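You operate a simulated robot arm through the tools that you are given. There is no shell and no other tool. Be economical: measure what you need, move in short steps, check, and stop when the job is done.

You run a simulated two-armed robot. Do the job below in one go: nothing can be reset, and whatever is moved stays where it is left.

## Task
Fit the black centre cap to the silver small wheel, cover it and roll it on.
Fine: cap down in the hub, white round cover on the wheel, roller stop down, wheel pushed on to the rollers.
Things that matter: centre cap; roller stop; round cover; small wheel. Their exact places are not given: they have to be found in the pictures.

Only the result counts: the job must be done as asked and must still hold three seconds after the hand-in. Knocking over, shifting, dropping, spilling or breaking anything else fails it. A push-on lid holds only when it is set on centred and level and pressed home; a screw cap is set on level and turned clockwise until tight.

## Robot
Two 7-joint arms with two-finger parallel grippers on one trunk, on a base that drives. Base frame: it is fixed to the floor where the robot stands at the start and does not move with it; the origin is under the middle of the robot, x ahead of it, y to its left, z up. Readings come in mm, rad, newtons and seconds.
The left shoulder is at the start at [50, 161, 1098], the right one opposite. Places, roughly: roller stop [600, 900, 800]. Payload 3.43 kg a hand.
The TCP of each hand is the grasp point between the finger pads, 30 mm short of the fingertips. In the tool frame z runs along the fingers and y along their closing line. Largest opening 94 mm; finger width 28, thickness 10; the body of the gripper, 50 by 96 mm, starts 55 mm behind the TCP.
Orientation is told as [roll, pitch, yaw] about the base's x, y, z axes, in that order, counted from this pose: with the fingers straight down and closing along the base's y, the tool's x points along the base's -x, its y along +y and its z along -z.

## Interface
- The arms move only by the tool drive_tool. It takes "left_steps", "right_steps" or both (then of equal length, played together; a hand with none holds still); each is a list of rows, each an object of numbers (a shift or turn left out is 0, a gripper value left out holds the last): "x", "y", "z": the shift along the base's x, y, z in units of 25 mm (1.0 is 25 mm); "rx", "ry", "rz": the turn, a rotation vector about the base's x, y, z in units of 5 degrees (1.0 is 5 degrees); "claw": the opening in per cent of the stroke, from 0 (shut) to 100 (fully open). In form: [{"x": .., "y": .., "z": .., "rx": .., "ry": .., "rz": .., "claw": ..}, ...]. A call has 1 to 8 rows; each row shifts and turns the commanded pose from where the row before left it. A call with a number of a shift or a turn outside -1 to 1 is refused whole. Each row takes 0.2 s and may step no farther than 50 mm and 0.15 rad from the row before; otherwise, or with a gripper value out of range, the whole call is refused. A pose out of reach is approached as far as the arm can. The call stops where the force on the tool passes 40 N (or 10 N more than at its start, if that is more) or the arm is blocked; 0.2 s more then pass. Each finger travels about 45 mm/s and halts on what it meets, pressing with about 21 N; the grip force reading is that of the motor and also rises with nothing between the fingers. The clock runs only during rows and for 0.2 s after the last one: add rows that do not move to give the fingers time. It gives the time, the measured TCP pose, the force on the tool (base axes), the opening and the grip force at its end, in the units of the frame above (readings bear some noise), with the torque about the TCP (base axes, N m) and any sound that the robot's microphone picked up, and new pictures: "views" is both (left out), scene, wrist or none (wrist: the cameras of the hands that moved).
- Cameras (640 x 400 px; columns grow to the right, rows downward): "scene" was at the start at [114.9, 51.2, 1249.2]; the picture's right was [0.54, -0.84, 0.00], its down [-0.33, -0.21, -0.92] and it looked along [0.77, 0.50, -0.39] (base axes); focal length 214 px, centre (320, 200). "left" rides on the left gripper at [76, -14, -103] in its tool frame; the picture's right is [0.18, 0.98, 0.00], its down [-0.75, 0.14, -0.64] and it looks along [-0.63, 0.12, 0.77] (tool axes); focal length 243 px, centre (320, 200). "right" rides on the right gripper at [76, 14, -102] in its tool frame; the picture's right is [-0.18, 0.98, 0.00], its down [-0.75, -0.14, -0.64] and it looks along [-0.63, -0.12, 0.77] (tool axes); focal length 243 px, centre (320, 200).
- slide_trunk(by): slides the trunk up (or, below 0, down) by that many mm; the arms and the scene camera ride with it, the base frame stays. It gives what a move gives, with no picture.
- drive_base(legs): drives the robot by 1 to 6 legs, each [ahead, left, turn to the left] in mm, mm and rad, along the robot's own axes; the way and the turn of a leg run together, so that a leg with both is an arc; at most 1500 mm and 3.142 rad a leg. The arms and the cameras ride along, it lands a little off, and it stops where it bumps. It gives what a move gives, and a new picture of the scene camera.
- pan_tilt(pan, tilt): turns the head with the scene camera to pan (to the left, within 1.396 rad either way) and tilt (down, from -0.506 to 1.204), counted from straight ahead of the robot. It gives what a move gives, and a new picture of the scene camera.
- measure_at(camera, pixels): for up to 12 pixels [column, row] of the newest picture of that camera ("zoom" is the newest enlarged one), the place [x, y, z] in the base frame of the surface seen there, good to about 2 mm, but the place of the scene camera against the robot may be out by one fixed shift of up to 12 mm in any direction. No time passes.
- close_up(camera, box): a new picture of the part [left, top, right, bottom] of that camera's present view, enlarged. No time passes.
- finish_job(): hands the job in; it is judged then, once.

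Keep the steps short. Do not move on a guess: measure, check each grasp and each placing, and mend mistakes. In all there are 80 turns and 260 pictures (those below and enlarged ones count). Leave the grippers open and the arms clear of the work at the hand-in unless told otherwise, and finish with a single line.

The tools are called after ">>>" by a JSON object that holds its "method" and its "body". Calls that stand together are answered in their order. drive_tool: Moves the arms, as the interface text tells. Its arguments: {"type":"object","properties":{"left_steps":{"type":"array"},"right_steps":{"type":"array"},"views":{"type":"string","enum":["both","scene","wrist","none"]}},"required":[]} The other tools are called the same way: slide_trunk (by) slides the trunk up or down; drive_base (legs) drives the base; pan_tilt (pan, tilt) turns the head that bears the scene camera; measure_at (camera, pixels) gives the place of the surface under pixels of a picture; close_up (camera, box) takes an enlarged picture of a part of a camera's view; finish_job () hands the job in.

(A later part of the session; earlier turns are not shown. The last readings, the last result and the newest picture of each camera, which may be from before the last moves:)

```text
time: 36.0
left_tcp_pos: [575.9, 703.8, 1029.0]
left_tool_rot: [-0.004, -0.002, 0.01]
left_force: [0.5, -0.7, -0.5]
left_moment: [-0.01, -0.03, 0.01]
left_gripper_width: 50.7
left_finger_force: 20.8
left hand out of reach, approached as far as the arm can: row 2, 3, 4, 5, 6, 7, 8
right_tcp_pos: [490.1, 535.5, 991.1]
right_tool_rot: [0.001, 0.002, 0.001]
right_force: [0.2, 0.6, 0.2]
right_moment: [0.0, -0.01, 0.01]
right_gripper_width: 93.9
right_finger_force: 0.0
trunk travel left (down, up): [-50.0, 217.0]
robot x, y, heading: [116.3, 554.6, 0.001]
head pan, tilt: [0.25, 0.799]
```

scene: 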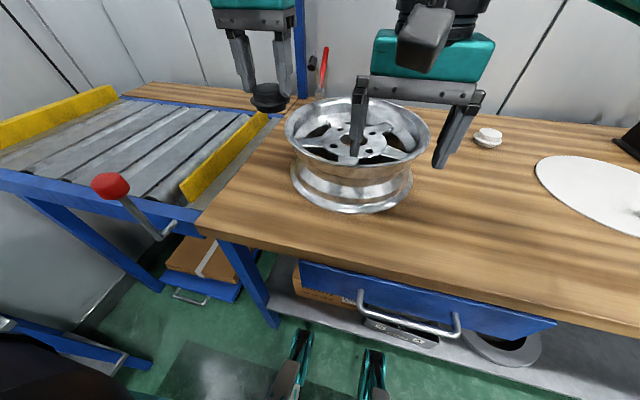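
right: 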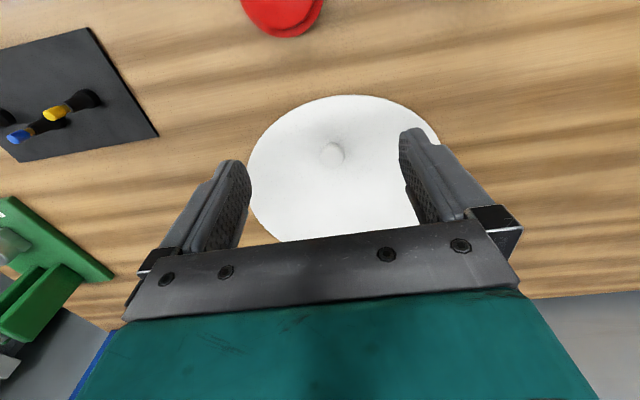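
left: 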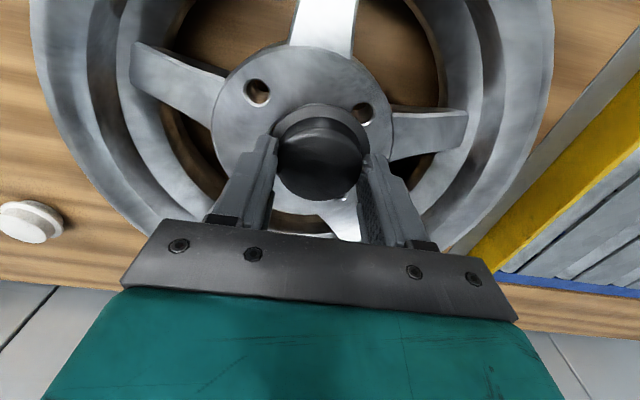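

The left arm meets a joint limit going inward. The cap is round, so I try turning the hand -30° about z and then move inward.

>>> {"method": "drive_tool", "body": {"left_steps": [{"rz": -1}, {"rz": -1}, {"rz": -1}, {"rz": -1}, {"rz": -1}, {"rz": -1}, {"y": -1}, {"y": -1}], "views": "scene"}}

```text
time: 37.8
left_tcp_pos: [570.0, 699.5, 1030.4]
left_tool_rot: [-0.003, 0.0, -0.521]
left_force: [0.8, -0.3, -0.4]
left_moment: [0.02, 0.0, -0.02]
left_gripper_width: 50.6
left_finger_force: 20.6
left hand out of reach, approached as far as the arm can: row 7, 8
right_tcp_pos: [491.0, 536.6, 992.0]
right_tool_rot: [0.001, 0.001, -0.001]
right_force: [0.6, 0.2, 0.0]
right_moment: [0.01, -0.05, -0.01]
right_gripper_width: 94.0
right_finger_force: 0.1
trunk travel left (down, up): [-50.0, 217.0]
robot x, y, heading: [115.0, 551.7, -0.0]
head pan, tilt: [0.25, 0.799]
```

scene: 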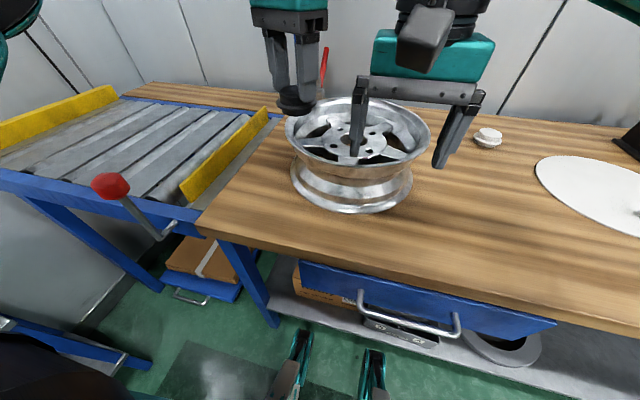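

Turning did not help. The right arm may be what limits the left, so I move the right hand up and well to the right.

>>> {"method": "drive_tool", "body": {"right_steps": [{"z": 1, "y": -1}, {"z": 1, "y": -1}, {"z": 1, "y": -1}, {"y": -1, "x": -1}, {"y": -1, "x": -1}, {"y": -1, "x": -1}, {"y": -1, "x": -1}, {"y": -1, "x": -1}], "views": "none"}}

>>> {"method": "drive_tool", "body": {"left_steps": [{"y": -1}, {"y": -1}, {"y": -1}, {"y": -0.8}, {"x": 1}, {"x": 1}, {"x": 0.9}, {}], "views": "none"}}

```text
time: 39.6
left_tcp_pos: [572.9, 701.1, 1030.8]
left_tool_rot: [-0.001, 0.0, -0.519]
left_force: [-0.3, 0.6, 0.2]
left_moment: [0.0, 0.01, 0.04]
left_gripper_width: 50.8
left_finger_force: 21.1
right_tcp_pos: [363.9, 335.2, 1065.9]
right_tool_rot: [0.002, 0.002, 0.001]
right_force: [-0.7, 0.5, -0.2]
right_moment: [-0.02, 0.0, -0.03]
right_gripper_width: 94.0
right_finger_force: 0.2
trunk travel left (down, up): [-50.0, 217.0]
robot x, y, heading: [116.4, 547.1, 0.001]
head pan, tilt: [0.25, 0.799]
```

```text
time: 41.4
left_tcp_pos: [567.7, 696.0, 1022.5]
left_tool_rot: [-0.001, 0.002, -0.518]
left_force: [0.2, 0.1, -0.3]
left_moment: [-0.01, 0.01, 0.0]
left_gripper_width: 50.7
left_finger_force: 21.2
left hand out of reach, approached as far as the arm can: row 1, 2, 3, 4, 5, 6, 7
right_tcp_pos: [366.2, 336.3, 1065.2]
right_tool_rot: [0.0, 0.002, 0.0]
right_force: [0.0, -0.4, 0.2]
right_moment: [-0.02, 0.0, 0.0]
right_gripper_width: 93.7
right_finger_force: 0.0
trunk travel left (down, up): [-50.0, 217.0]
robot x, y, heading: [117.1, 552.7, 0.001]
head pan, tilt: [0.25, 0.799]
```

Still stuck, so it is the arm's own posture. I draw the hand back, go inward close to the body, then extend again.

>>> {"method": "drive_tool", "body": {"left_steps": [{"x": -1}, {"x": -1}, {"x": -1}, {"x": -1}, {"x": -1}, {"x": -1}, {"x": -1}, {"x": -1}], "views": "none"}}

>>> {"method": "drive_tool", "body": {"left_steps": [{"y": -1}, {"y": -1}, {"y": -1}, {"y": -1}, {"y": -1}, {}], "views": "none"}}

```text
time: 43.2
left_tcp_pos: [367.3, 695.5, 1023.0]
left_tool_rot: [0.0, 0.0, -0.517]
left_force: [0.3, 0.1, -1.3]
left_moment: [0.01, -0.04, 0.01]
left_gripper_width: 50.6
left_finger_force: 21.8
right_tcp_pos: [365.0, 337.8, 1065.8]
right_tool_rot: [0.0, 0.002, 0.0]
right_force: [-0.9, -0.1, -0.6]
right_moment: [0.02, 0.03, -0.01]
right_gripper_width: 93.8
right_finger_force: 0.1
trunk travel left (down, up): [-50.0, 217.0]
robot x, y, heading: [117.2, 549.0, 0.003]
head pan, tilt: [0.25, 0.799]
```

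```text
time: 44.6
left_tcp_pos: [369.2, 634.0, 1016.8]
left_tool_rot: [-0.002, 0.003, -0.521]
left_force: [-1.4, 0.2, -0.6]
left_moment: [-0.02, 0.01, -0.02]
left_gripper_width: 50.5
left_finger_force: 21.2
left hand out of reach, approached as far as the arm can: row 3, 4, 5
right_tcp_pos: [365.0, 336.5, 1065.4]
right_tool_rot: [-0.001, 0.002, -0.001]
right_force: [0.3, -0.1, -0.5]
right_moment: [-0.02, 0.0, 0.0]
right_gripper_width: 94.0
right_finger_force: 0.0
trunk travel left (down, up): [-50.0, 217.0]
robot x, y, heading: [117.4, 551.5, 0.003]
head pan, tilt: [0.25, 0.799]
```

The left hand cannot come inward past about 18° from the axis. So I put the hub farther to its left: base to y≈370, hand's turn undone.

>>> {"method": "drive_tool", "body": {"left_steps": [{"y": 1, "rz": 1}, {"y": 1, "rz": 1}, {"y": 1, "rz": 1}, {"y": 1, "rz": 1}, {"y": 1, "rz": 1}, {"y": 1, "rz": 1}, {"z": 1}, {"z": 0.3}], "views": "none"}}

>>> {"method": "drive_base", "body": {"legs": [[-20, 0, 0], [0, -190, 0], [20, 0, 0]]}}

>>> {"method": "drive_tool", "body": {"left_steps": [{"x": 1}, {"x": 1}, {"x": 1}, {"x": 1}, {"x": 1}, {"x": 1}, {"x": 1}, {"x": 1}], "views": "none"}}

```text
time: 46.4
left_tcp_pos: [369.4, 785.4, 1049.6]
left_tool_rot: [-0.002, -0.001, 0.002]
left_force: [0.6, -0.5, -1.1]
left_moment: [0.01, 0.0, -0.02]
left_gripper_width: 50.3
left_finger_force: 21.0
right_tcp_pos: [364.0, 335.8, 1066.0]
right_tool_rot: [0.0, 0.003, -0.001]
right_force: [0.3, -0.3, -0.2]
right_moment: [-0.02, -0.01, 0.01]
right_gripper_width: 94.0
right_finger_force: 0.0
trunk travel left (down, up): [-50.0, 217.0]
robot x, y, heading: [116.8, 552.6, 0.002]
head pan, tilt: [0.25, 0.799]
```

```text
time: 49.5
left_tcp_pos: [369.7, 595.3, 1049.4]
left_tool_rot: [0.0, 0.0, 0.005]
left_force: [-0.9, 0.5, 1.5]
left_moment: [0.03, 0.0, 0.02]
left_gripper_width: 50.2
left_finger_force: 21.0
right_tcp_pos: [367.2, 145.8, 1065.2]
right_tool_rot: [0.0, 0.002, -0.001]
right_force: [-0.6, -0.3, -0.7]
right_moment: [0.02, 0.01, -0.02]
right_gripper_width: 93.7
right_finger_force: 0.0
trunk travel left (down, up): [-50.0, 217.0]
robot x, y, heading: [116.0, 361.2, 0.006]
head pan, tilt: [0.25, 0.799]
```

scene: 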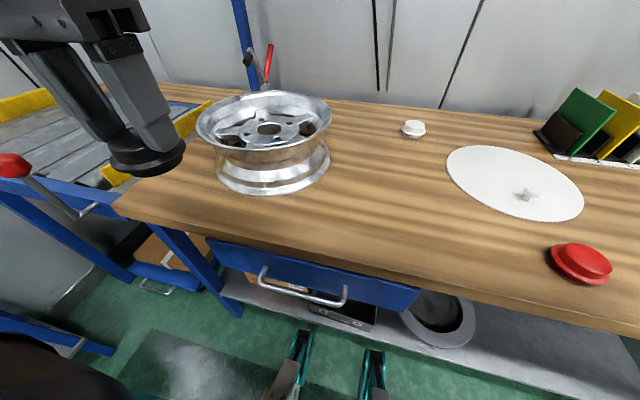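

```text
time: 51.3
left_tcp_pos: [571.2, 593.9, 1049.2]
left_tool_rot: [-0.002, 0.003, 0.002]
left_force: [-0.1, -0.6, -0.3]
left_moment: [-0.01, -0.02, -0.01]
left_gripper_width: 50.3
left_finger_force: 21.1
right_tcp_pos: [365.9, 145.7, 1065.7]
right_tool_rot: [0.001, 0.002, 0.0]
right_force: [0.2, -0.6, -0.1]
right_moment: [0.0, -0.01, -0.02]
right_gripper_width: 94.1
right_finger_force: 0.1
trunk travel left (down, up): [-50.0, 217.0]
robot x, y, heading: [120.1, 360.8, 0.004]
head pan, tilt: [0.25, 0.799]
```

It goes freely now. On to (642.5,603), z≈980.

>>> {"method": "drive_tool", "body": {"left_steps": [{"x": 0.95, "y": 0.12}, {"x": 0.95, "y": 0.12}, {"x": 0.95, "y": 0.12}, {"z": -0.9}, {"z": -0.9}, {"z": -0.9}, {}], "views": "wrist"}}

```text
time: 52.9
left_tcp_pos: [642.4, 604.8, 982.1]
left_tool_rot: [-0.001, -0.001, 0.003]
left_force: [-0.6, -0.9, -1.3]
left_moment: [-0.03, -0.03, 0.04]
left_gripper_width: 50.2
left_finger_force: 21.1
right_tcp_pos: [365.6, 146.4, 1066.0]
right_tool_rot: [0.0, 0.001, 0.001]
right_force: [0.3, -0.2, -0.4]
right_moment: [0.01, 0.03, 0.02]
right_gripper_width: 94.0
right_finger_force: 0.0
trunk travel left (down, up): [-50.0, 217.0]
robot x, y, heading: [119.1, 363.7, 0.002]
head pan, tilt: [0.25, 0.799]
```

left: 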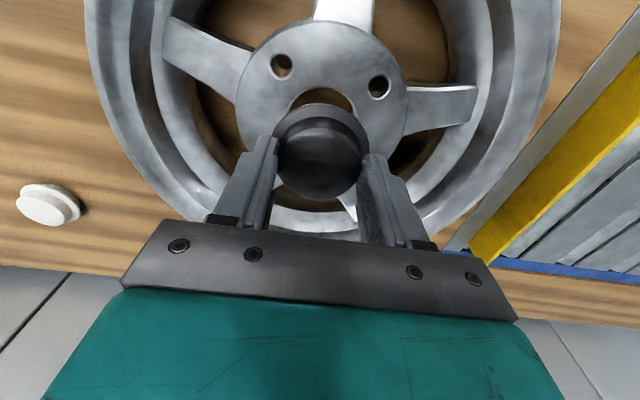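

It reaches. I recheck how the cap sits in the hand before lowering.

>>> {"method": "close_up", "body": {"camera": "left", "box": [240, 60, 400, 210]}}

>>> {"method": "measure_at", "body": {"camera": "left", "pixels": [[320, 108], [320, 134], [320, 150], [320, 185], [320, 196], [287, 125], [355, 128], [320, 88], [295, 105], [345, 100]]}}

```text
2.67 times, centred on (320, 135) of left
```

zoom: 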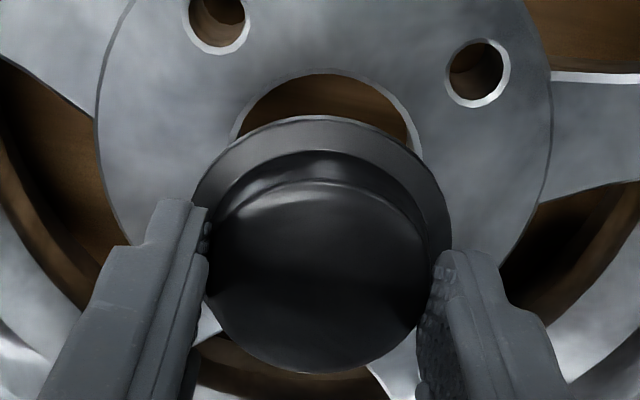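

```text
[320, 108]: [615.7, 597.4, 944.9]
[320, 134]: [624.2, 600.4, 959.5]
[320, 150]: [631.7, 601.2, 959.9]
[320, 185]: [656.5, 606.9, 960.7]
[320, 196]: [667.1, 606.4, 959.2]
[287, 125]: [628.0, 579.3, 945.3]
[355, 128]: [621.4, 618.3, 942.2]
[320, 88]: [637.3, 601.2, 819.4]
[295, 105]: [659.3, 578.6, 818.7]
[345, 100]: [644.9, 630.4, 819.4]
```

The cap is level and about centred. I shift 1.5 mm in y and lower slowly with small steps until force builds.

>>> {"method": "drive_tool", "body": {"left_steps": [{"y": -0.06, "z": -0.5}, {"z": -0.5}, {"z": -0.25}, {"z": -0.2}, {"z": -0.2}, {"z": -0.15}], "views": "wrist"}}

```text
time: 54.3
left_tcp_pos: [640.0, 602.6, 943.7]
left_tool_rot: [-0.004, -0.013, 0.008]
left_force: [-5.1, 9.3, 36.9]
left_moment: [-0.09, -0.61, 0.14]
left_gripper_width: 51.9
left_finger_force: 20.5
right_tcp_pos: [363.3, 145.5, 1066.8]
right_tool_rot: [0.0, -0.002, 0.001]
right_force: [0.0, -0.6, -0.1]
right_moment: [-0.01, 0.02, 0.01]
right_gripper_width: 94.2
right_finger_force: 0.0
trunk travel left (down, up): [-50.0, 217.0]
robot x, y, heading: [120.9, 361.6, 0.005]
head pan, tilt: [0.25, 0.799]
```

left: 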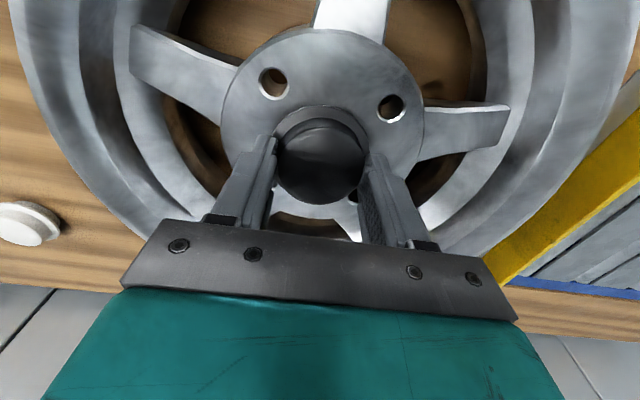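

Contact at z 943.7 with 37 N. I look closely at whether it is in the hole.

>>> {"method": "close_up", "body": {"camera": "left", "box": [240, 80, 400, 180]}}

>>> {"method": "close_up", "body": {"camera": "scene", "box": [220, 80, 320, 150]}}

>>> {"method": "measure_at", "body": {"camera": "left", "pixels": [[320, 109], [320, 150], [320, 185], [285, 127], [357, 128], [270, 125], [370, 125], [318, 95], [275, 82], [390, 107]]}}

```text
4.00 times, centred on (320, 130) of left
```

zoom: 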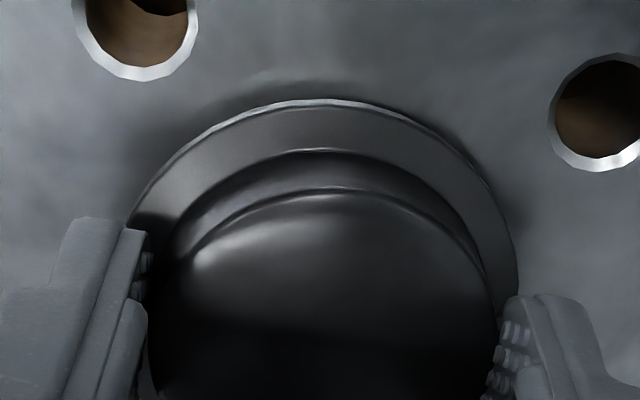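

```text
5.71 times, centred on (270, 115) of scene
```

zoom: 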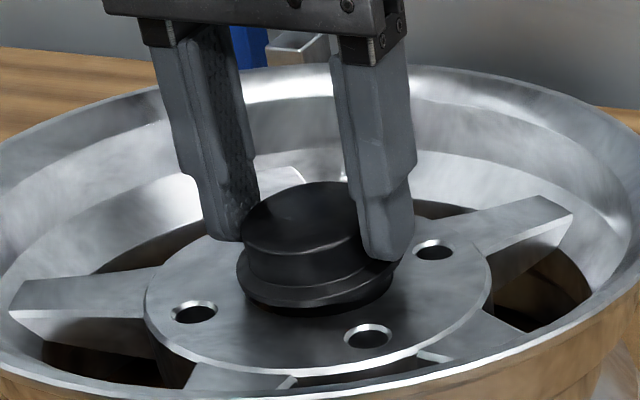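

```text
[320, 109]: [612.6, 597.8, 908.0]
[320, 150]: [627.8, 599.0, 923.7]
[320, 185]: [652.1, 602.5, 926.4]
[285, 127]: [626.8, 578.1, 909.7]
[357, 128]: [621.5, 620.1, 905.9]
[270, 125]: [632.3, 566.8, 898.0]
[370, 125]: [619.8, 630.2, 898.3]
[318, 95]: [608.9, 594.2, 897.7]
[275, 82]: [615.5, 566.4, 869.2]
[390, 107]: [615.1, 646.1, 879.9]
```

The cap sits on the hole's edge, about 6 mm short. I measure the hub disc's outline from here to refine the centre.

>>> {"method": "close_up", "body": {"camera": "left", "box": [200, 10, 440, 160]}}

>>> {"method": "measure_at", "body": {"camera": "left", "pixels": [[224, 110], [422, 120], [262, 48], [380, 52], [275, 68], [275, 98], [260, 83], [290, 83], [391, 92], [391, 122], [375, 107], [407, 107]]}}

```text
2.67 times, centred on (320, 85) of left
```

zoom: 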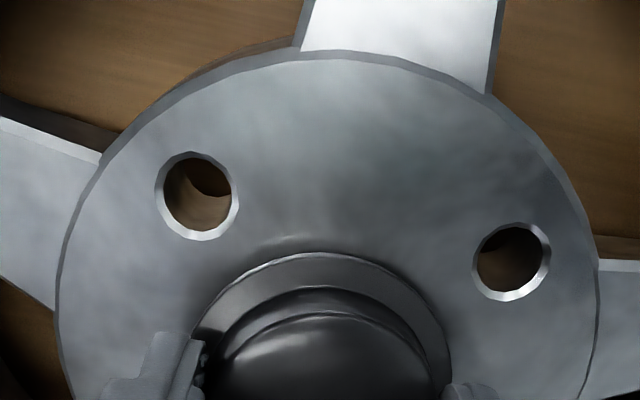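

```text
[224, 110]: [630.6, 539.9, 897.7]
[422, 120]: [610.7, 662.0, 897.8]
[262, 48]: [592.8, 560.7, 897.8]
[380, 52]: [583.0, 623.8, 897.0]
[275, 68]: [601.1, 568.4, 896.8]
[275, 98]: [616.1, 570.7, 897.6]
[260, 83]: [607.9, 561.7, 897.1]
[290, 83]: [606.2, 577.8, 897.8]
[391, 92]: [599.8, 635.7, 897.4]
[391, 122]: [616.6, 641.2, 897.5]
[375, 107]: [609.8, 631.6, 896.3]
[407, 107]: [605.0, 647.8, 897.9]
```

The bolt holes give a hub centre of (642.5,604.4), so I need about +1.5 mm in y. I lift slightly, correct and lower again.

>>> {"method": "drive_tool", "body": {"left_steps": [{"z": 0.3}, {"y": 0.06}, {}], "views": "none"}}

```text
time: 55.1
left_tcp_pos: [640.5, 602.3, 944.1]
left_tool_rot: [-0.001, 0.001, 0.0]
left_force: [2.0, -1.5, 9.0]
left_moment: [-0.18, -0.3, -0.01]
left_gripper_width: 51.9
left_finger_force: 20.8
right_tcp_pos: [364.3, 145.6, 1064.9]
right_tool_rot: [0.002, 0.001, -0.001]
right_force: [0.3, -0.1, 0.0]
right_moment: [0.0, 0.03, -0.01]
right_gripper_width: 94.1
right_finger_force: 0.0
trunk travel left (down, up): [-50.0, 217.0]
robot x, y, heading: [115.3, 365.3, 0.003]
head pan, tilt: [0.25, 0.799]
```

>>> {"method": "drive_tool", "body": {"left_steps": [{"z": 0.3}, {}], "views": "wrist"}}

>>> {"method": "measure_at", "body": {"camera": "left", "pixels": [[320, 107], [320, 150], [320, 185], [320, 196], [285, 127], [357, 128]]}}

>>> {"method": "close_up", "body": {"camera": "left", "box": [240, 60, 400, 210]}}

```text
time: 55.7
left_tcp_pos: [641.9, 604.6, 950.5]
left_tool_rot: [-0.002, 0.002, 0.004]
left_force: [0.4, -0.2, 0.5]
left_moment: [0.03, 0.0, -0.04]
left_gripper_width: 51.8
left_finger_force: 21.0
right_tcp_pos: [367.0, 145.4, 1065.8]
right_tool_rot: [0.0, 0.002, 0.002]
right_force: [-0.5, 1.2, -0.3]
right_moment: [0.02, -0.03, -0.01]
right_gripper_width: 93.9
right_finger_force: 0.1
trunk travel left (down, up): [-50.0, 217.0]
robot x, y, heading: [113.9, 363.9, -0.003]
head pan, tilt: [0.25, 0.799]
```

left: 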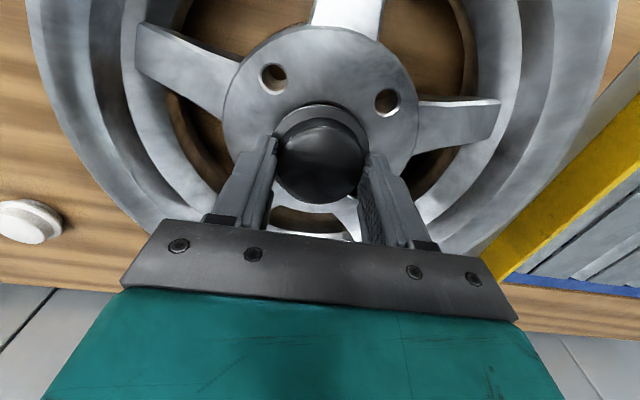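

```text
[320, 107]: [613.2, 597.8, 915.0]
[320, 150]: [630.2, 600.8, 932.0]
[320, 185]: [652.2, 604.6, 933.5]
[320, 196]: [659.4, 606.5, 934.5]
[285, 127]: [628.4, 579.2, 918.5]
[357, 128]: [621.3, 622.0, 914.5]
```

```text
2.67 times, centred on (320, 135) of left
```

zoom: 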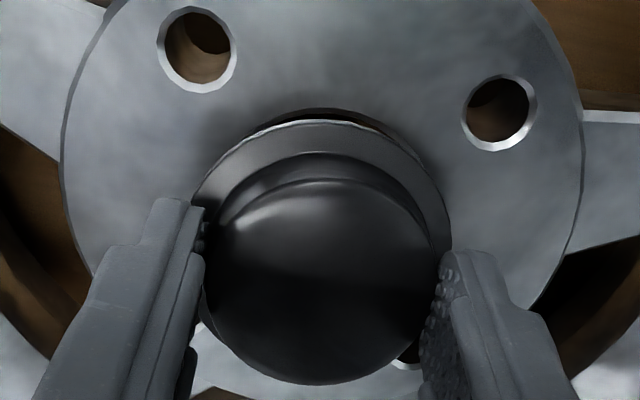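

>>> {"method": "measure_at", "body": {"camera": "zoom", "pixels": [[235, 190], [300, 138], [360, 140], [415, 185], [250, 250], [400, 250], [320, 200], [320, 360], [225, 210], [430, 210]]}}

```text
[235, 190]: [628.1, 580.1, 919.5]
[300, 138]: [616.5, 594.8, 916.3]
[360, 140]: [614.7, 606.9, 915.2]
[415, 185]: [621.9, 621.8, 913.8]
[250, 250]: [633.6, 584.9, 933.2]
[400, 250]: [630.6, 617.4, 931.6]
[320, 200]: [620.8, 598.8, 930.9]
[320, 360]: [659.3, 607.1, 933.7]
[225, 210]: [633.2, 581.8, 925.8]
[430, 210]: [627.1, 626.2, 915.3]
```

The cap may be a few degrees off level, but small. I lower at the corrected spot in small steps.

>>> {"method": "drive_tool", "body": {"left_steps": [{"x": 0.03, "z": -0.1}, {"z": -0.1}, {"z": -0.1}, {"z": -0.1}, {"z": -0.1}, {"z": -0.1}], "views": "wrist"}}

```text
time: 57.1
left_tcp_pos: [642.6, 603.3, 943.7]
left_tool_rot: [-0.005, -0.015, 0.005]
left_force: [-2.4, 4.7, 35.7]
left_moment: [-0.46, -0.66, 0.05]
left_gripper_width: 51.5
left_finger_force: 21.1
right_tcp_pos: [364.5, 144.1, 1066.7]
right_tool_rot: [0.001, -0.002, 0.001]
right_force: [-0.1, -0.1, -0.3]
right_moment: [0.01, 0.0, 0.01]
right_gripper_width: 94.1
right_finger_force: 0.0
trunk travel left (down, up): [-50.0, 217.0]
robot x, y, heading: [118.7, 362.9, 0.005]
head pan, tilt: [0.25, 0.799]
```

left: 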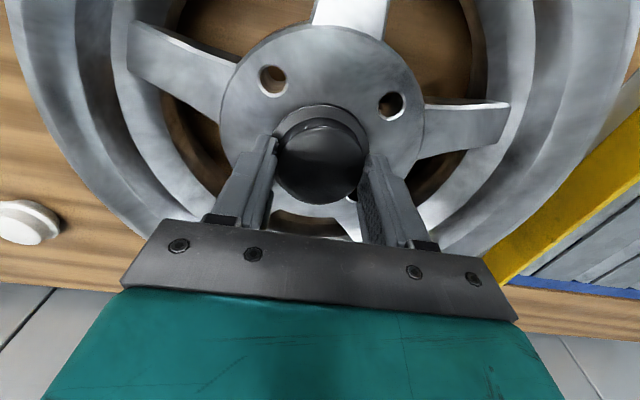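

The moments show contact at the cap's (+x,-y) edge, so the cap must go a bit toward -x,+y. I lift, shift 2 mm each and try again.

>>> {"method": "drive_tool", "body": {"left_steps": [{"z": 0.4}, {"x": -0.09, "y": 0.09}, {}, {"z": -0.1}, {"z": -0.1}, {"z": -0.1}, {"z": -0.1}, {"z": -0.1}], "views": "wrist"}}

```text
time: 58.9
left_tcp_pos: [641.2, 605.9, 937.7]
left_tool_rot: [-0.002, -0.004, 0.005]
left_force: [1.7, 0.6, 15.4]
left_moment: [0.23, 0.4, -0.03]
left_gripper_width: 52.2
left_finger_force: 21.0
right_tcp_pos: [366.2, 146.3, 1066.6]
right_tool_rot: [0.002, 0.0, 0.0]
right_force: [-0.7, 0.8, 0.5]
right_moment: [0.02, -0.01, 0.04]
right_gripper_width: 93.9
right_finger_force: 0.0
trunk travel left (down, up): [-50.0, 217.0]
robot x, y, heading: [119.7, 361.8, 0.006]
head pan, tilt: [0.25, 0.799]
```

left: 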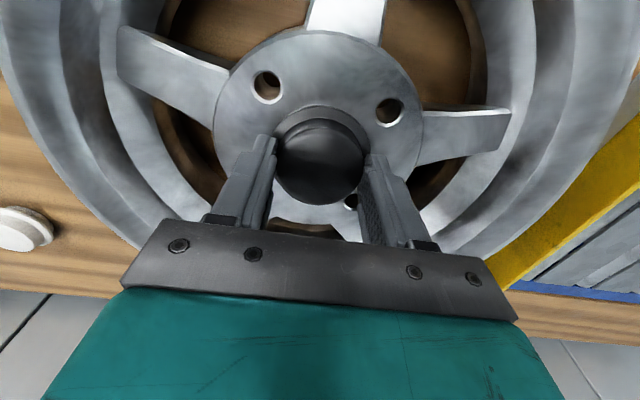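

It slid in: z 937.7 at only 15 N. I keep pressing.

>>> {"method": "drive_tool", "body": {"left_steps": [{"z": -0.1}, {"z": -0.1}, {"z": -0.1}, {"z": -0.1}], "views": "wrist"}}

>>> {"method": "close_up", "body": {"camera": "left", "box": [240, 80, 400, 180]}}

>>> {"method": "measure_at", "body": {"camera": "zoom", "pixels": [[320, 125], [200, 190], [440, 190], [320, 90], [150, 150], [500, 170], [320, 300], [230, 300], [410, 300]]}}

```text
time: 59.8
left_tcp_pos: [641.4, 605.1, 933.6]
left_tool_rot: [-0.003, -0.017, 0.005]
left_force: [-2.6, 0.1, 13.1]
left_moment: [0.19, 0.34, 0.03]
left_gripper_width: 52.1
left_finger_force: 20.7
right_tcp_pos: [365.6, 145.6, 1065.5]
right_tool_rot: [0.002, 0.001, -0.001]
right_force: [0.3, -0.3, -0.5]
right_moment: [0.01, 0.0, -0.01]
right_gripper_width: 93.7
right_finger_force: 0.0
trunk travel left (down, up): [-50.0, 217.0]
robot x, y, heading: [120.6, 358.2, 0.005]
head pan, tilt: [0.25, 0.799]
stopped in row 4 (left hand): the force on the tool passed its limit at 41 N (the readings are from after the stop); the commanded pose is now the measured one
```

left: 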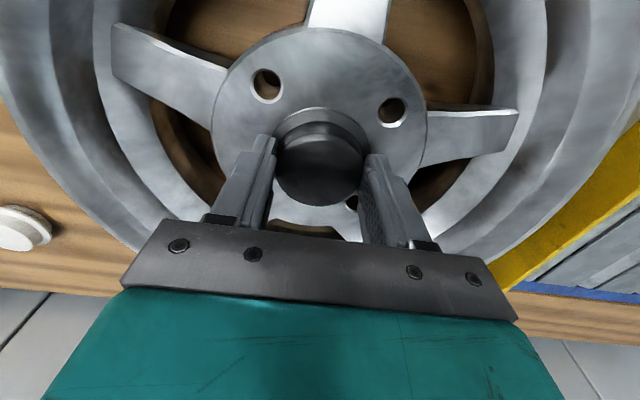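

```text
4.00 times, centred on (320, 130) of left
```

zoom: 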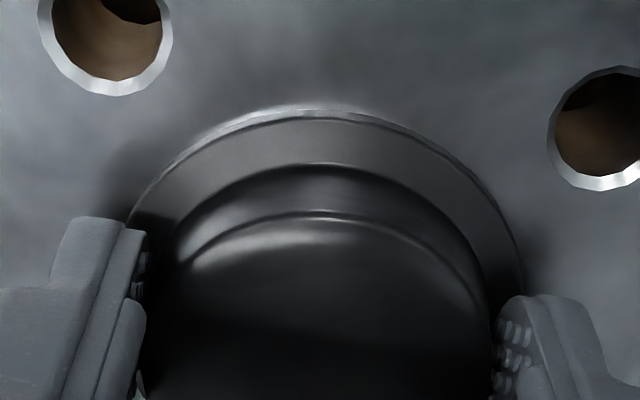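

```text
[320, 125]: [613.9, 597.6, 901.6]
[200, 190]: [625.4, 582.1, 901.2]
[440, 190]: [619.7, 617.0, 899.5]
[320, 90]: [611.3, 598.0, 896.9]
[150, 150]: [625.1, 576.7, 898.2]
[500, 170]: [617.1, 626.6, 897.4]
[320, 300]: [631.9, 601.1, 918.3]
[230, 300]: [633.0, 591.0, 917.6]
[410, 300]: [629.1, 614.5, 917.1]
```

The flange lies level on the hub (901 against 897.5). I open, rise, shut the fingers and press the top to be sure it is home.

>>> {"method": "drive_tool", "body": {"left_steps": [{"claw": 100}, {}, {}, {"z": 0.6}, {"z": 0.8}, {"claw": 0, "y": 0}, {}, {}], "views": "wrist"}}

>>> {"method": "close_up", "body": {"camera": "left", "box": [240, 80, 400, 180]}}

```text
time: 61.6
left_tcp_pos: [643.1, 605.3, 965.3]
left_tool_rot: [-0.003, -0.011, 0.005]
left_force: [-0.4, -0.6, 0.4]
left_moment: [-0.01, -0.01, 0.03]
left_gripper_width: 23.2
left_finger_force: 0.0
right_tcp_pos: [366.6, 147.7, 1066.2]
right_tool_rot: [0.001, 0.002, -0.002]
right_force: [0.8, 0.5, -0.9]
right_moment: [0.0, -0.01, -0.01]
right_gripper_width: 93.9
right_finger_force: 0.0
trunk travel left (down, up): [-50.0, 217.0]
robot x, y, heading: [116.6, 362.8, 0.007]
head pan, tilt: [0.25, 0.799]
```

left: 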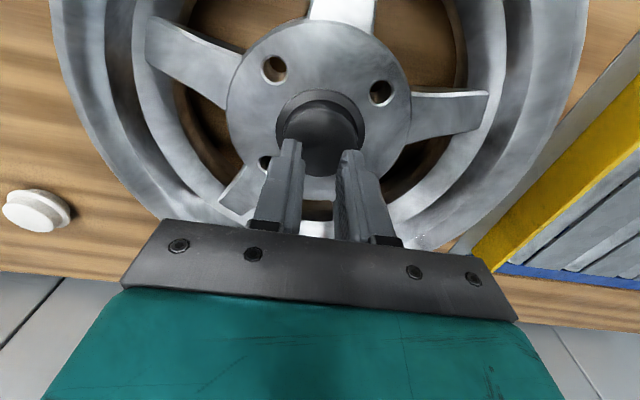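

```text
4.00 times, centred on (320, 130) of left
```

zoom: 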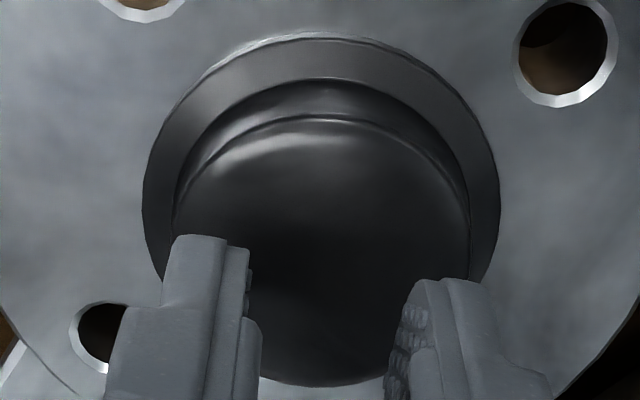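

Now I press down on the cap's top with the fingers (contact expected near TCP z 947).

>>> {"method": "drive_tool", "body": {"left_steps": [{"x": -0.04}, {"z": -0.4}, {"z": -0.3}, {"z": -0.15}, {"z": -0.15}, {"z": -0.15}, {"z": -0.15}], "views": "none"}}

>>> {"method": "close_up", "body": {"camera": "left", "box": [240, 80, 400, 180]}}

>>> {"method": "measure_at", "body": {"camera": "zoom", "pixels": [[320, 60], [320, 110], [180, 160], [460, 160], [130, 150], [510, 150], [250, 85], [400, 85]]}}

```text
time: 63.0
left_tcp_pos: [642.4, 606.7, 949.0]
left_tool_rot: [-0.007, -0.027, 0.007]
left_force: [-6.4, 0.9, 15.7]
left_moment: [0.03, 0.4, -0.01]
left_gripper_width: 0.0
left_finger_force: 21.0
right_tcp_pos: [364.4, 145.9, 1066.3]
right_tool_rot: [0.002, 0.0, -0.001]
right_force: [-0.5, -0.3, 0.5]
right_moment: [-0.03, 0.01, -0.01]
right_gripper_width: 94.0
right_finger_force: 0.1
trunk travel left (down, up): [-50.0, 217.0]
robot x, y, heading: [119.2, 360.4, 0.005]
head pan, tilt: [0.25, 0.799]
stopped in row 6 (left hand): the force on the tool passed its limit at 44 N (the readings are from after the stop); the commanded pose is now the measured one
```

```text
4.00 times, centred on (320, 130) of left
```

zoom: 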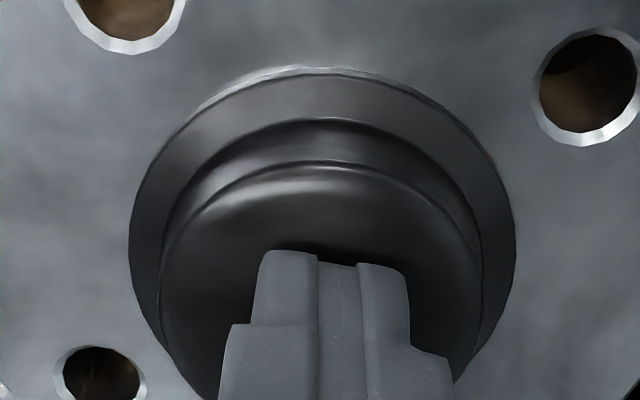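

```text
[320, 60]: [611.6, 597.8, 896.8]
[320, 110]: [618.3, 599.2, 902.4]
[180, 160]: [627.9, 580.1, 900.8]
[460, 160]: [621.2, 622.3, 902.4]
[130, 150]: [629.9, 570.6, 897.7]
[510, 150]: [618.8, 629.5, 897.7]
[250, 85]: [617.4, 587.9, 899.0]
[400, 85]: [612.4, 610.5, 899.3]
```

The cap is home and level (flange 901 all round, pressed to 44 N). Next is the cover. I lift, open the claw, and drive right so the left hand can reach the knob at about (620,62).

>>> {"method": "drive_tool", "body": {"left_steps": [{"z": 1}, {"z": 1}, {"z": 1}, {"z": 1, "x": -1}, {"z": 1, "x": -1, "claw": 100}, {"x": -1}, {}], "views": "wrist"}}

>>> {"method": "drive_base", "body": {"legs": [[-20, 0, 0], [0, -490, 0], [20, 0, 0]]}}

```text
time: 64.6
left_tcp_pos: [569.3, 606.0, 1070.1]
left_tool_rot: [-0.006, -0.021, 0.006]
left_force: [-0.2, -0.3, -0.7]
left_moment: [0.01, 0.0, 0.02]
left_gripper_width: 68.7
left_finger_force: 0.0
right_tcp_pos: [366.4, 144.9, 1065.7]
right_tool_rot: [0.0, 0.001, 0.001]
right_force: [-0.4, -0.1, -0.6]
right_moment: [-0.03, 0.01, 0.02]
right_gripper_width: 94.0
right_finger_force: 0.1
trunk travel left (down, up): [-50.0, 217.0]
robot x, y, heading: [119.0, 364.2, 0.001]
head pan, tilt: [0.25, 0.799]
```

left: 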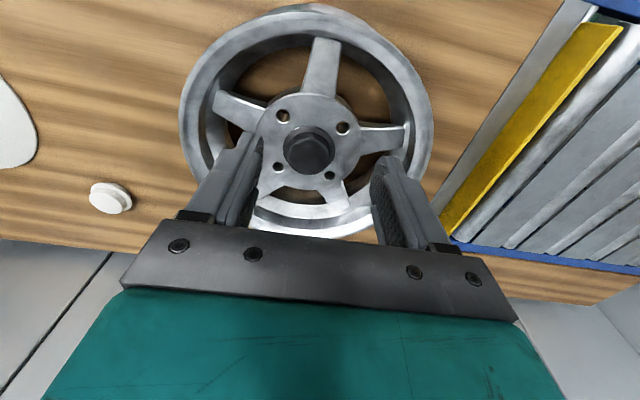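

```text
time: 70.1
left_tcp_pos: [568.3, 117.6, 1069.2]
left_tool_rot: [-0.005, -0.022, 0.006]
left_force: [-0.8, 0.1, -0.5]
left_moment: [-0.05, 0.01, -0.01]
left_gripper_width: 94.1
left_finger_force: 0.1
right_tcp_pos: [366.0, -341.7, 1066.3]
right_tool_rot: [0.0, 0.002, -0.002]
right_force: [-0.2, -0.4, -0.2]
right_moment: [-0.02, 0.0, 0.02]
right_gripper_width: 94.0
right_finger_force: 0.1
trunk travel left (down, up): [-50.0, 217.0]
robot x, y, heading: [117.8, -126.3, -0.002]
head pan, tilt: [0.25, 0.799]
```

scene: 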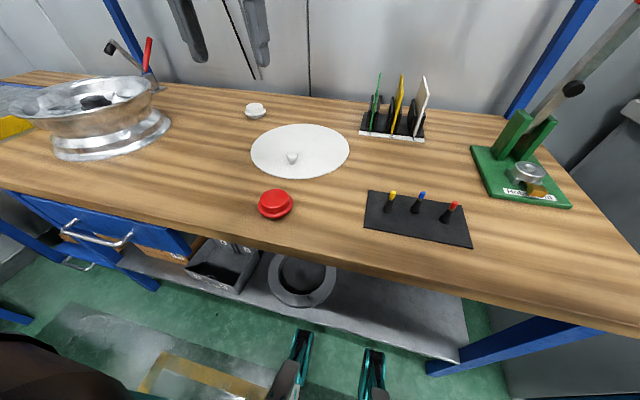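

The cover is in view. I level the tool and move the left hand toward the knob, at height, to measure it.

>>> {"method": "drive_tool", "body": {"left_steps": [{"x": 0.3, "y": -0.6, "z": -1, "ry": 0.25, "rx": 0.06}, {"x": 0.3, "y": -0.6, "z": -1}, {"x": 0.3, "y": -0.5, "z": -1}, {"x": 0.3, "y": -0.5, "z": -1}, {}], "views": "wrist"}}

>>> {"method": "close_up", "body": {"camera": "left", "box": [240, 60, 400, 160]}}

```text
time: 71.3
left_tcp_pos: [598.8, 64.0, 968.9]
left_tool_rot: [-0.001, -0.003, 0.006]
left_force: [0.7, 1.4, 0.7]
left_moment: [-0.02, -0.02, 0.02]
left_gripper_width: 94.0
left_finger_force: 0.0
right_tcp_pos: [365.4, -341.8, 1065.3]
right_tool_rot: [0.001, 0.003, -0.001]
right_force: [0.3, -0.5, -0.7]
right_moment: [0.02, 0.02, 0.0]
right_gripper_width: 94.1
right_finger_force: 0.0
trunk travel left (down, up): [-50.0, 217.0]
robot x, y, heading: [117.6, -120.7, -0.001]
head pan, tilt: [0.25, 0.799]
```

left: 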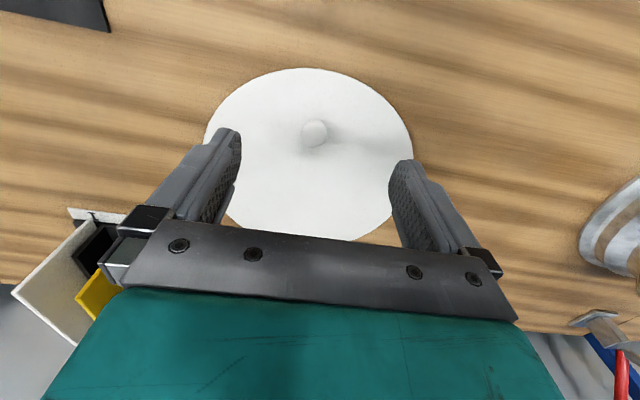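

```text
4.00 times, centred on (320, 110) of left
```

zoom: 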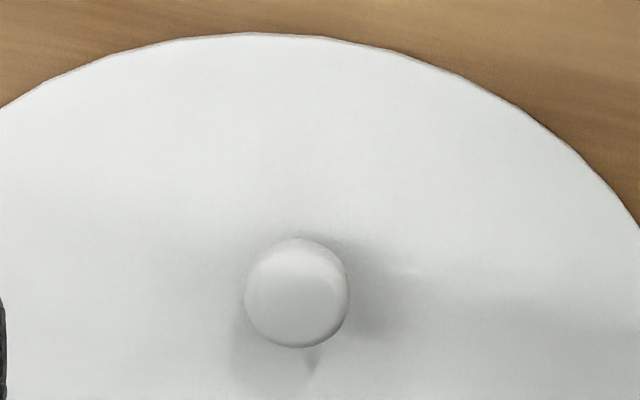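

>>> {"method": "measure_at", "body": {"camera": "left", "pixels": [[314, 132], [303, 132], [325, 133], [314, 122], [314, 144], [309, 70], [252, 85], [381, 96], [411, 150], [210, 125], [345, 237], [310, 231]]}}

>>> {"method": "measure_at", "body": {"camera": "zoom", "pixels": [[298, 290], [250, 290], [345, 290], [298, 245], [298, 340], [298, 225], [230, 290], [420, 330], [298, 380]]}}

```text
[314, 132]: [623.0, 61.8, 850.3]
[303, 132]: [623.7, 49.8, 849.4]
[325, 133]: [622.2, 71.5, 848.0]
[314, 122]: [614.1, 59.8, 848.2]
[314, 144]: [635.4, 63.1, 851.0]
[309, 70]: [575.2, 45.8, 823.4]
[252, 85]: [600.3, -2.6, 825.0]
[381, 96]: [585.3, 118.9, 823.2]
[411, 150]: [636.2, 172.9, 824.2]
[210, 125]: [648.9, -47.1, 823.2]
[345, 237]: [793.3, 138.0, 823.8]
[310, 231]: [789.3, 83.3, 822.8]
```

```text
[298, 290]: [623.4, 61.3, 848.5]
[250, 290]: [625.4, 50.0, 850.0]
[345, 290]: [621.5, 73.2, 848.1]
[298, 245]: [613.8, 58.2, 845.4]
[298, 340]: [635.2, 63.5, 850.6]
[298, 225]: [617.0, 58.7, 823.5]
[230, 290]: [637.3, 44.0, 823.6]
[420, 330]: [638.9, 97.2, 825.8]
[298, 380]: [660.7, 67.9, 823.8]
```

Cover: centre (695.5,66), radius 122, top z 823.5; knob centre (624.3,61.7), 23 mm wide, top z 850. I go over the knob and down to TCP z 860.

>>> {"method": "drive_tool", "body": {"left_steps": [{"x": 0.5, "y": -0.05, "z": -0.9}, {"x": 0.5, "y": -0.04, "z": -0.9}, {"z": -0.9}, {"z": -0.9}, {"z": -0.76}, {}], "views": "wrist"}}

```text
time: 72.7
left_tcp_pos: [624.4, 61.8, 860.2]
left_tool_rot: [-0.001, -0.002, 0.006]
left_force: [-0.2, -0.7, 0.5]
left_moment: [-0.01, 0.0, 0.03]
left_gripper_width: 94.2
left_finger_force: 0.0
right_tcp_pos: [366.6, -342.4, 1066.7]
right_tool_rot: [0.0, 0.002, -0.001]
right_force: [-0.2, 0.6, 0.0]
right_moment: [-0.01, 0.01, -0.02]
right_gripper_width: 94.2
right_finger_force: 0.0
trunk travel left (down, up): [-50.0, 217.0]
robot x, y, heading: [122.6, -125.6, 0.0]
head pan, tilt: [0.25, 0.799]
```

left: 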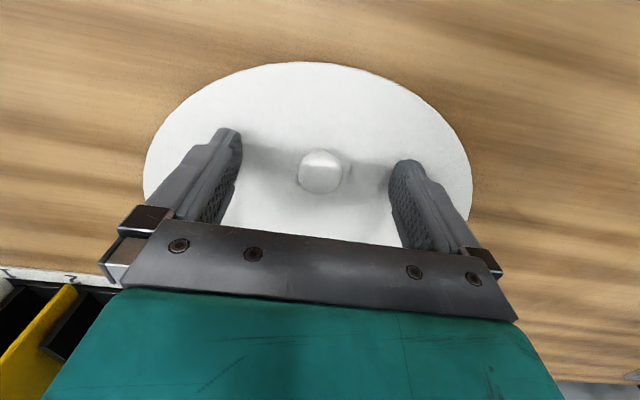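

The knob lies between the fingers. I lower until the tips just touch the cover, then close.

>>> {"method": "drive_tool", "body": {"left_steps": [{"z": -0.18}, {"z": -0.08}, {"z": -0.06}, {}], "views": "none"}}

```text
time: 73.7
left_tcp_pos: [624.0, 61.6, 854.3]
left_tool_rot: [-0.001, -0.006, 0.006]
left_force: [3.9, 1.6, 17.3]
left_moment: [0.49, 0.11, -0.21]
left_gripper_width: 94.0
left_finger_force: 0.2
right_tcp_pos: [364.7, -341.0, 1065.8]
right_tool_rot: [0.001, -0.001, -0.002]
right_force: [0.0, 0.0, 0.1]
right_moment: [0.01, -0.01, 0.0]
right_gripper_width: 94.0
right_finger_force: 0.0
trunk travel left (down, up): [-50.0, 217.0]
robot x, y, heading: [115.9, -125.7, 0.0]
head pan, tilt: [0.25, 0.799]
```

Tips touch at z 854.3 with 17 N. I ease up 1.5 mm and close.

>>> {"method": "drive_tool", "body": {"left_steps": [{"z": 0.06}, {"claw": 0}, {}, {}, {}, {}, {}], "views": "wrist"}}

```text
time: 75.3
left_tcp_pos: [623.9, 61.5, 854.7]
left_tool_rot: [0.0, -0.005, 0.005]
left_force: [-0.5, 3.3, 14.7]
left_moment: [0.07, 0.19, 0.06]
left_gripper_width: 24.9
left_finger_force: 21.1
right_tcp_pos: [364.5, -340.9, 1066.5]
right_tool_rot: [0.001, 0.002, -0.001]
right_force: [0.2, -0.2, 0.4]
right_moment: [0.0, -0.01, -0.01]
right_gripper_width: 94.1
right_finger_force: 0.1
trunk travel left (down, up): [-50.0, 217.0]
robot x, y, heading: [117.2, -126.1, -0.0]
head pan, tilt: [0.25, 0.799]
```

left: 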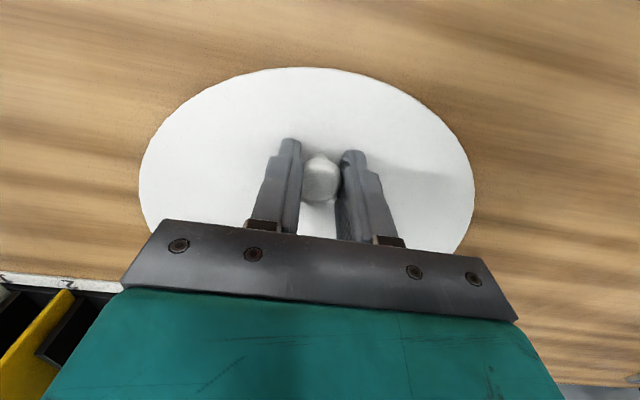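

Gripped at 25 mm. I lift gently and check for droop.

>>> {"method": "drive_tool", "body": {"left_steps": [{"z": 0.3}, {"z": 0.5}, {"z": 0.6}, {"z": 0.6}, {}], "views": "both"}}

>>> {"method": "measure_at", "body": {"camera": "left", "pixels": [[300, 75], [180, 115], [420, 115], [150, 190], [465, 200], [320, 130]]}}

```text
time: 76.5
left_tcp_pos: [623.4, 60.4, 903.8]
left_tool_rot: [0.0, 0.0, 0.005]
left_force: [0.6, 0.4, -2.3]
left_moment: [-0.03, 0.15, 0.0]
left_gripper_width: 24.9
left_finger_force: 21.2
right_tcp_pos: [365.3, -343.2, 1066.3]
right_tool_rot: [0.0, 0.001, -0.003]
right_force: [-0.2, 0.4, 0.1]
right_moment: [0.01, -0.02, -0.03]
right_gripper_width: 93.8
right_finger_force: 0.1
trunk travel left (down, up): [-50.0, 217.0]
robot x, y, heading: [116.1, -125.5, 0.004]
head pan, tilt: [0.25, 0.799]
```

scene: 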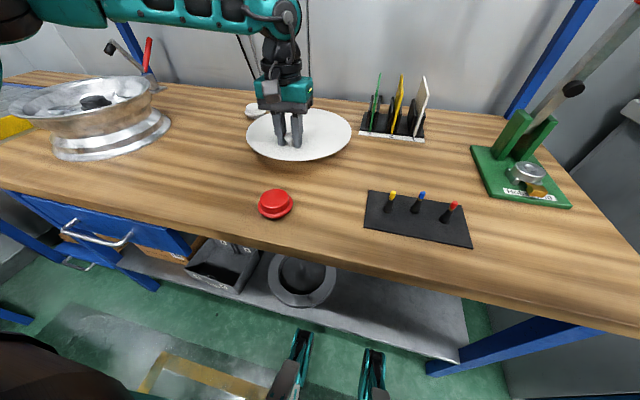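
left: 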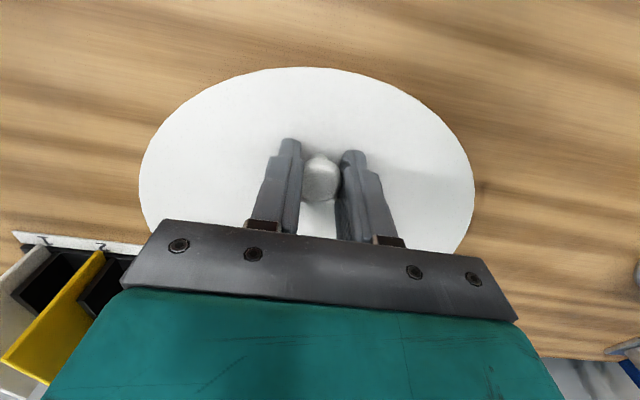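

```text
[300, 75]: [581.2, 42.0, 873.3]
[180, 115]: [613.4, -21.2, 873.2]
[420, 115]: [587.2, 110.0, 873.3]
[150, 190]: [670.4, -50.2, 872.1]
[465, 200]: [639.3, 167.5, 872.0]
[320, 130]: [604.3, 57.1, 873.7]
```

The cover hangs level (873 all round). I raise and draw it in a bit, then drive left toward the wheel.

>>> {"method": "drive_tool", "body": {"left_steps": [{"z": 0.8}, {"z": 0.8}, {"z": 0.8}, {"z": 0.8}, {"z": 0.8}, {"x": -0.8, "z": 0.3}, {"x": -0.8}, {"x": -0.6}], "views": "none"}}

>>> {"method": "drive_base", "body": {"legs": [[-20, 0, 0], [0, 525, 0], [20, 0, 0]]}}

>>> {"method": "close_up", "body": {"camera": "left", "box": [0, 0, 640, 400]}}

```text
time: 78.3
left_tcp_pos: [569.2, 60.5, 1010.9]
left_tool_rot: [0.002, 0.0, 0.006]
left_force: [1.4, -0.3, -2.8]
left_moment: [0.0, 0.13, -0.01]
left_gripper_width: 24.9
left_finger_force: 20.8
right_tcp_pos: [365.9, -341.5, 1066.1]
right_tool_rot: [0.0, 0.001, -0.003]
right_force: [-0.3, -0.6, -0.5]
right_moment: [0.01, -0.02, 0.03]
right_gripper_width: 94.1
right_finger_force: 0.0
trunk travel left (down, up): [-50.0, 217.0]
robot x, y, heading: [122.9, -122.3, 0.006]
head pan, tilt: [0.25, 0.799]
```

```text
time: 84.3
left_tcp_pos: [568.4, 591.5, 1009.7]
left_tool_rot: [-0.001, 0.001, 0.004]
left_force: [0.0, 0.9, -1.7]
left_moment: [0.0, 0.14, -0.01]
left_gripper_width: 24.8
left_finger_force: 20.8
right_tcp_pos: [366.8, 189.0, 1066.7]
right_tool_rot: [0.0, 0.004, -0.003]
right_force: [-0.6, -0.4, -0.2]
right_moment: [0.0, -0.03, 0.0]
right_gripper_width: 94.1
right_finger_force: 0.1
trunk travel left (down, up): [-50.0, 217.0]
robot x, y, heading: [117.3, 399.6, 0.001]
head pan, tilt: [0.25, 0.799]
```

scene: 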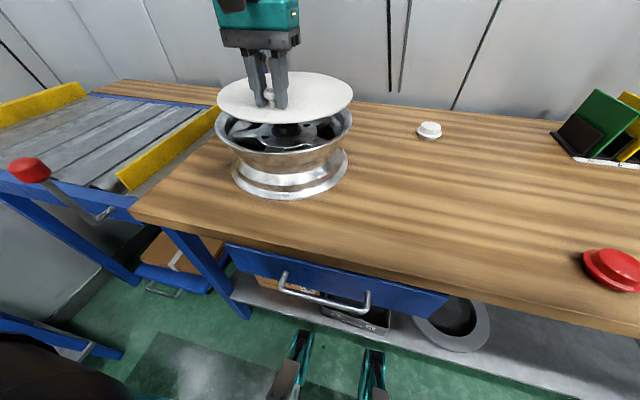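

```text
1.00 times, centred on (320, 200) of left (not enlarged: the box is as wide or as high as the picture)
```

zoom: 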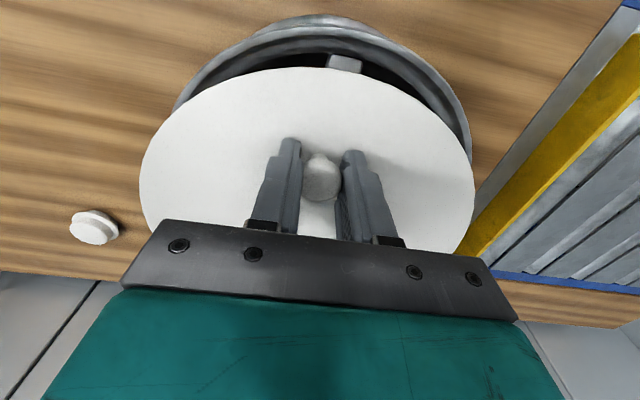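

The wheel lies below the cover. I measure the rim with the wrist camera and scene camera to centre the cover.

>>> {"method": "measure_at", "body": {"camera": "zoom", "pixels": [[179, 100], [190, 85], [240, 45], [330, 32], [400, 60], [467, 140], [455, 105], [330, 45], [420, 80], [220, 65]]}}

>>> {"method": "close_up", "body": {"camera": "scene", "box": [200, 60, 370, 200]}}

>>> {"method": "close_up", "body": {"camera": "left", "box": [160, 0, 480, 200]}}

```text
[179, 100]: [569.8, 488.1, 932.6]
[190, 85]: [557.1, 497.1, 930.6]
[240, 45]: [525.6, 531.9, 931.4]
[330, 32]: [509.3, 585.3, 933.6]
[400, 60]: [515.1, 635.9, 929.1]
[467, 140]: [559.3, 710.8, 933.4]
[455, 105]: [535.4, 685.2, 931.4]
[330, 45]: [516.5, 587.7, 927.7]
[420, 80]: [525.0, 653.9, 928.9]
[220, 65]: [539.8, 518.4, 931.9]
```

```text
2.86 times, centred on (285, 130) of scene
```

zoom: 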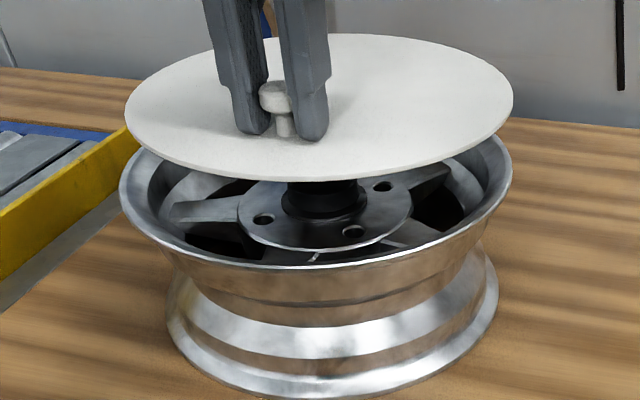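

```text
2.00 times, centred on (320, 100) of left
```

zoom: 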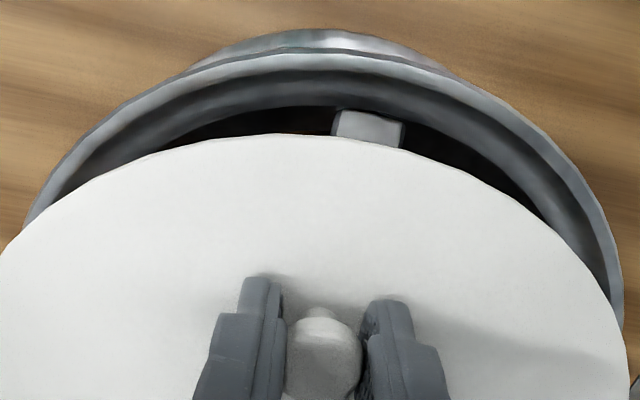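

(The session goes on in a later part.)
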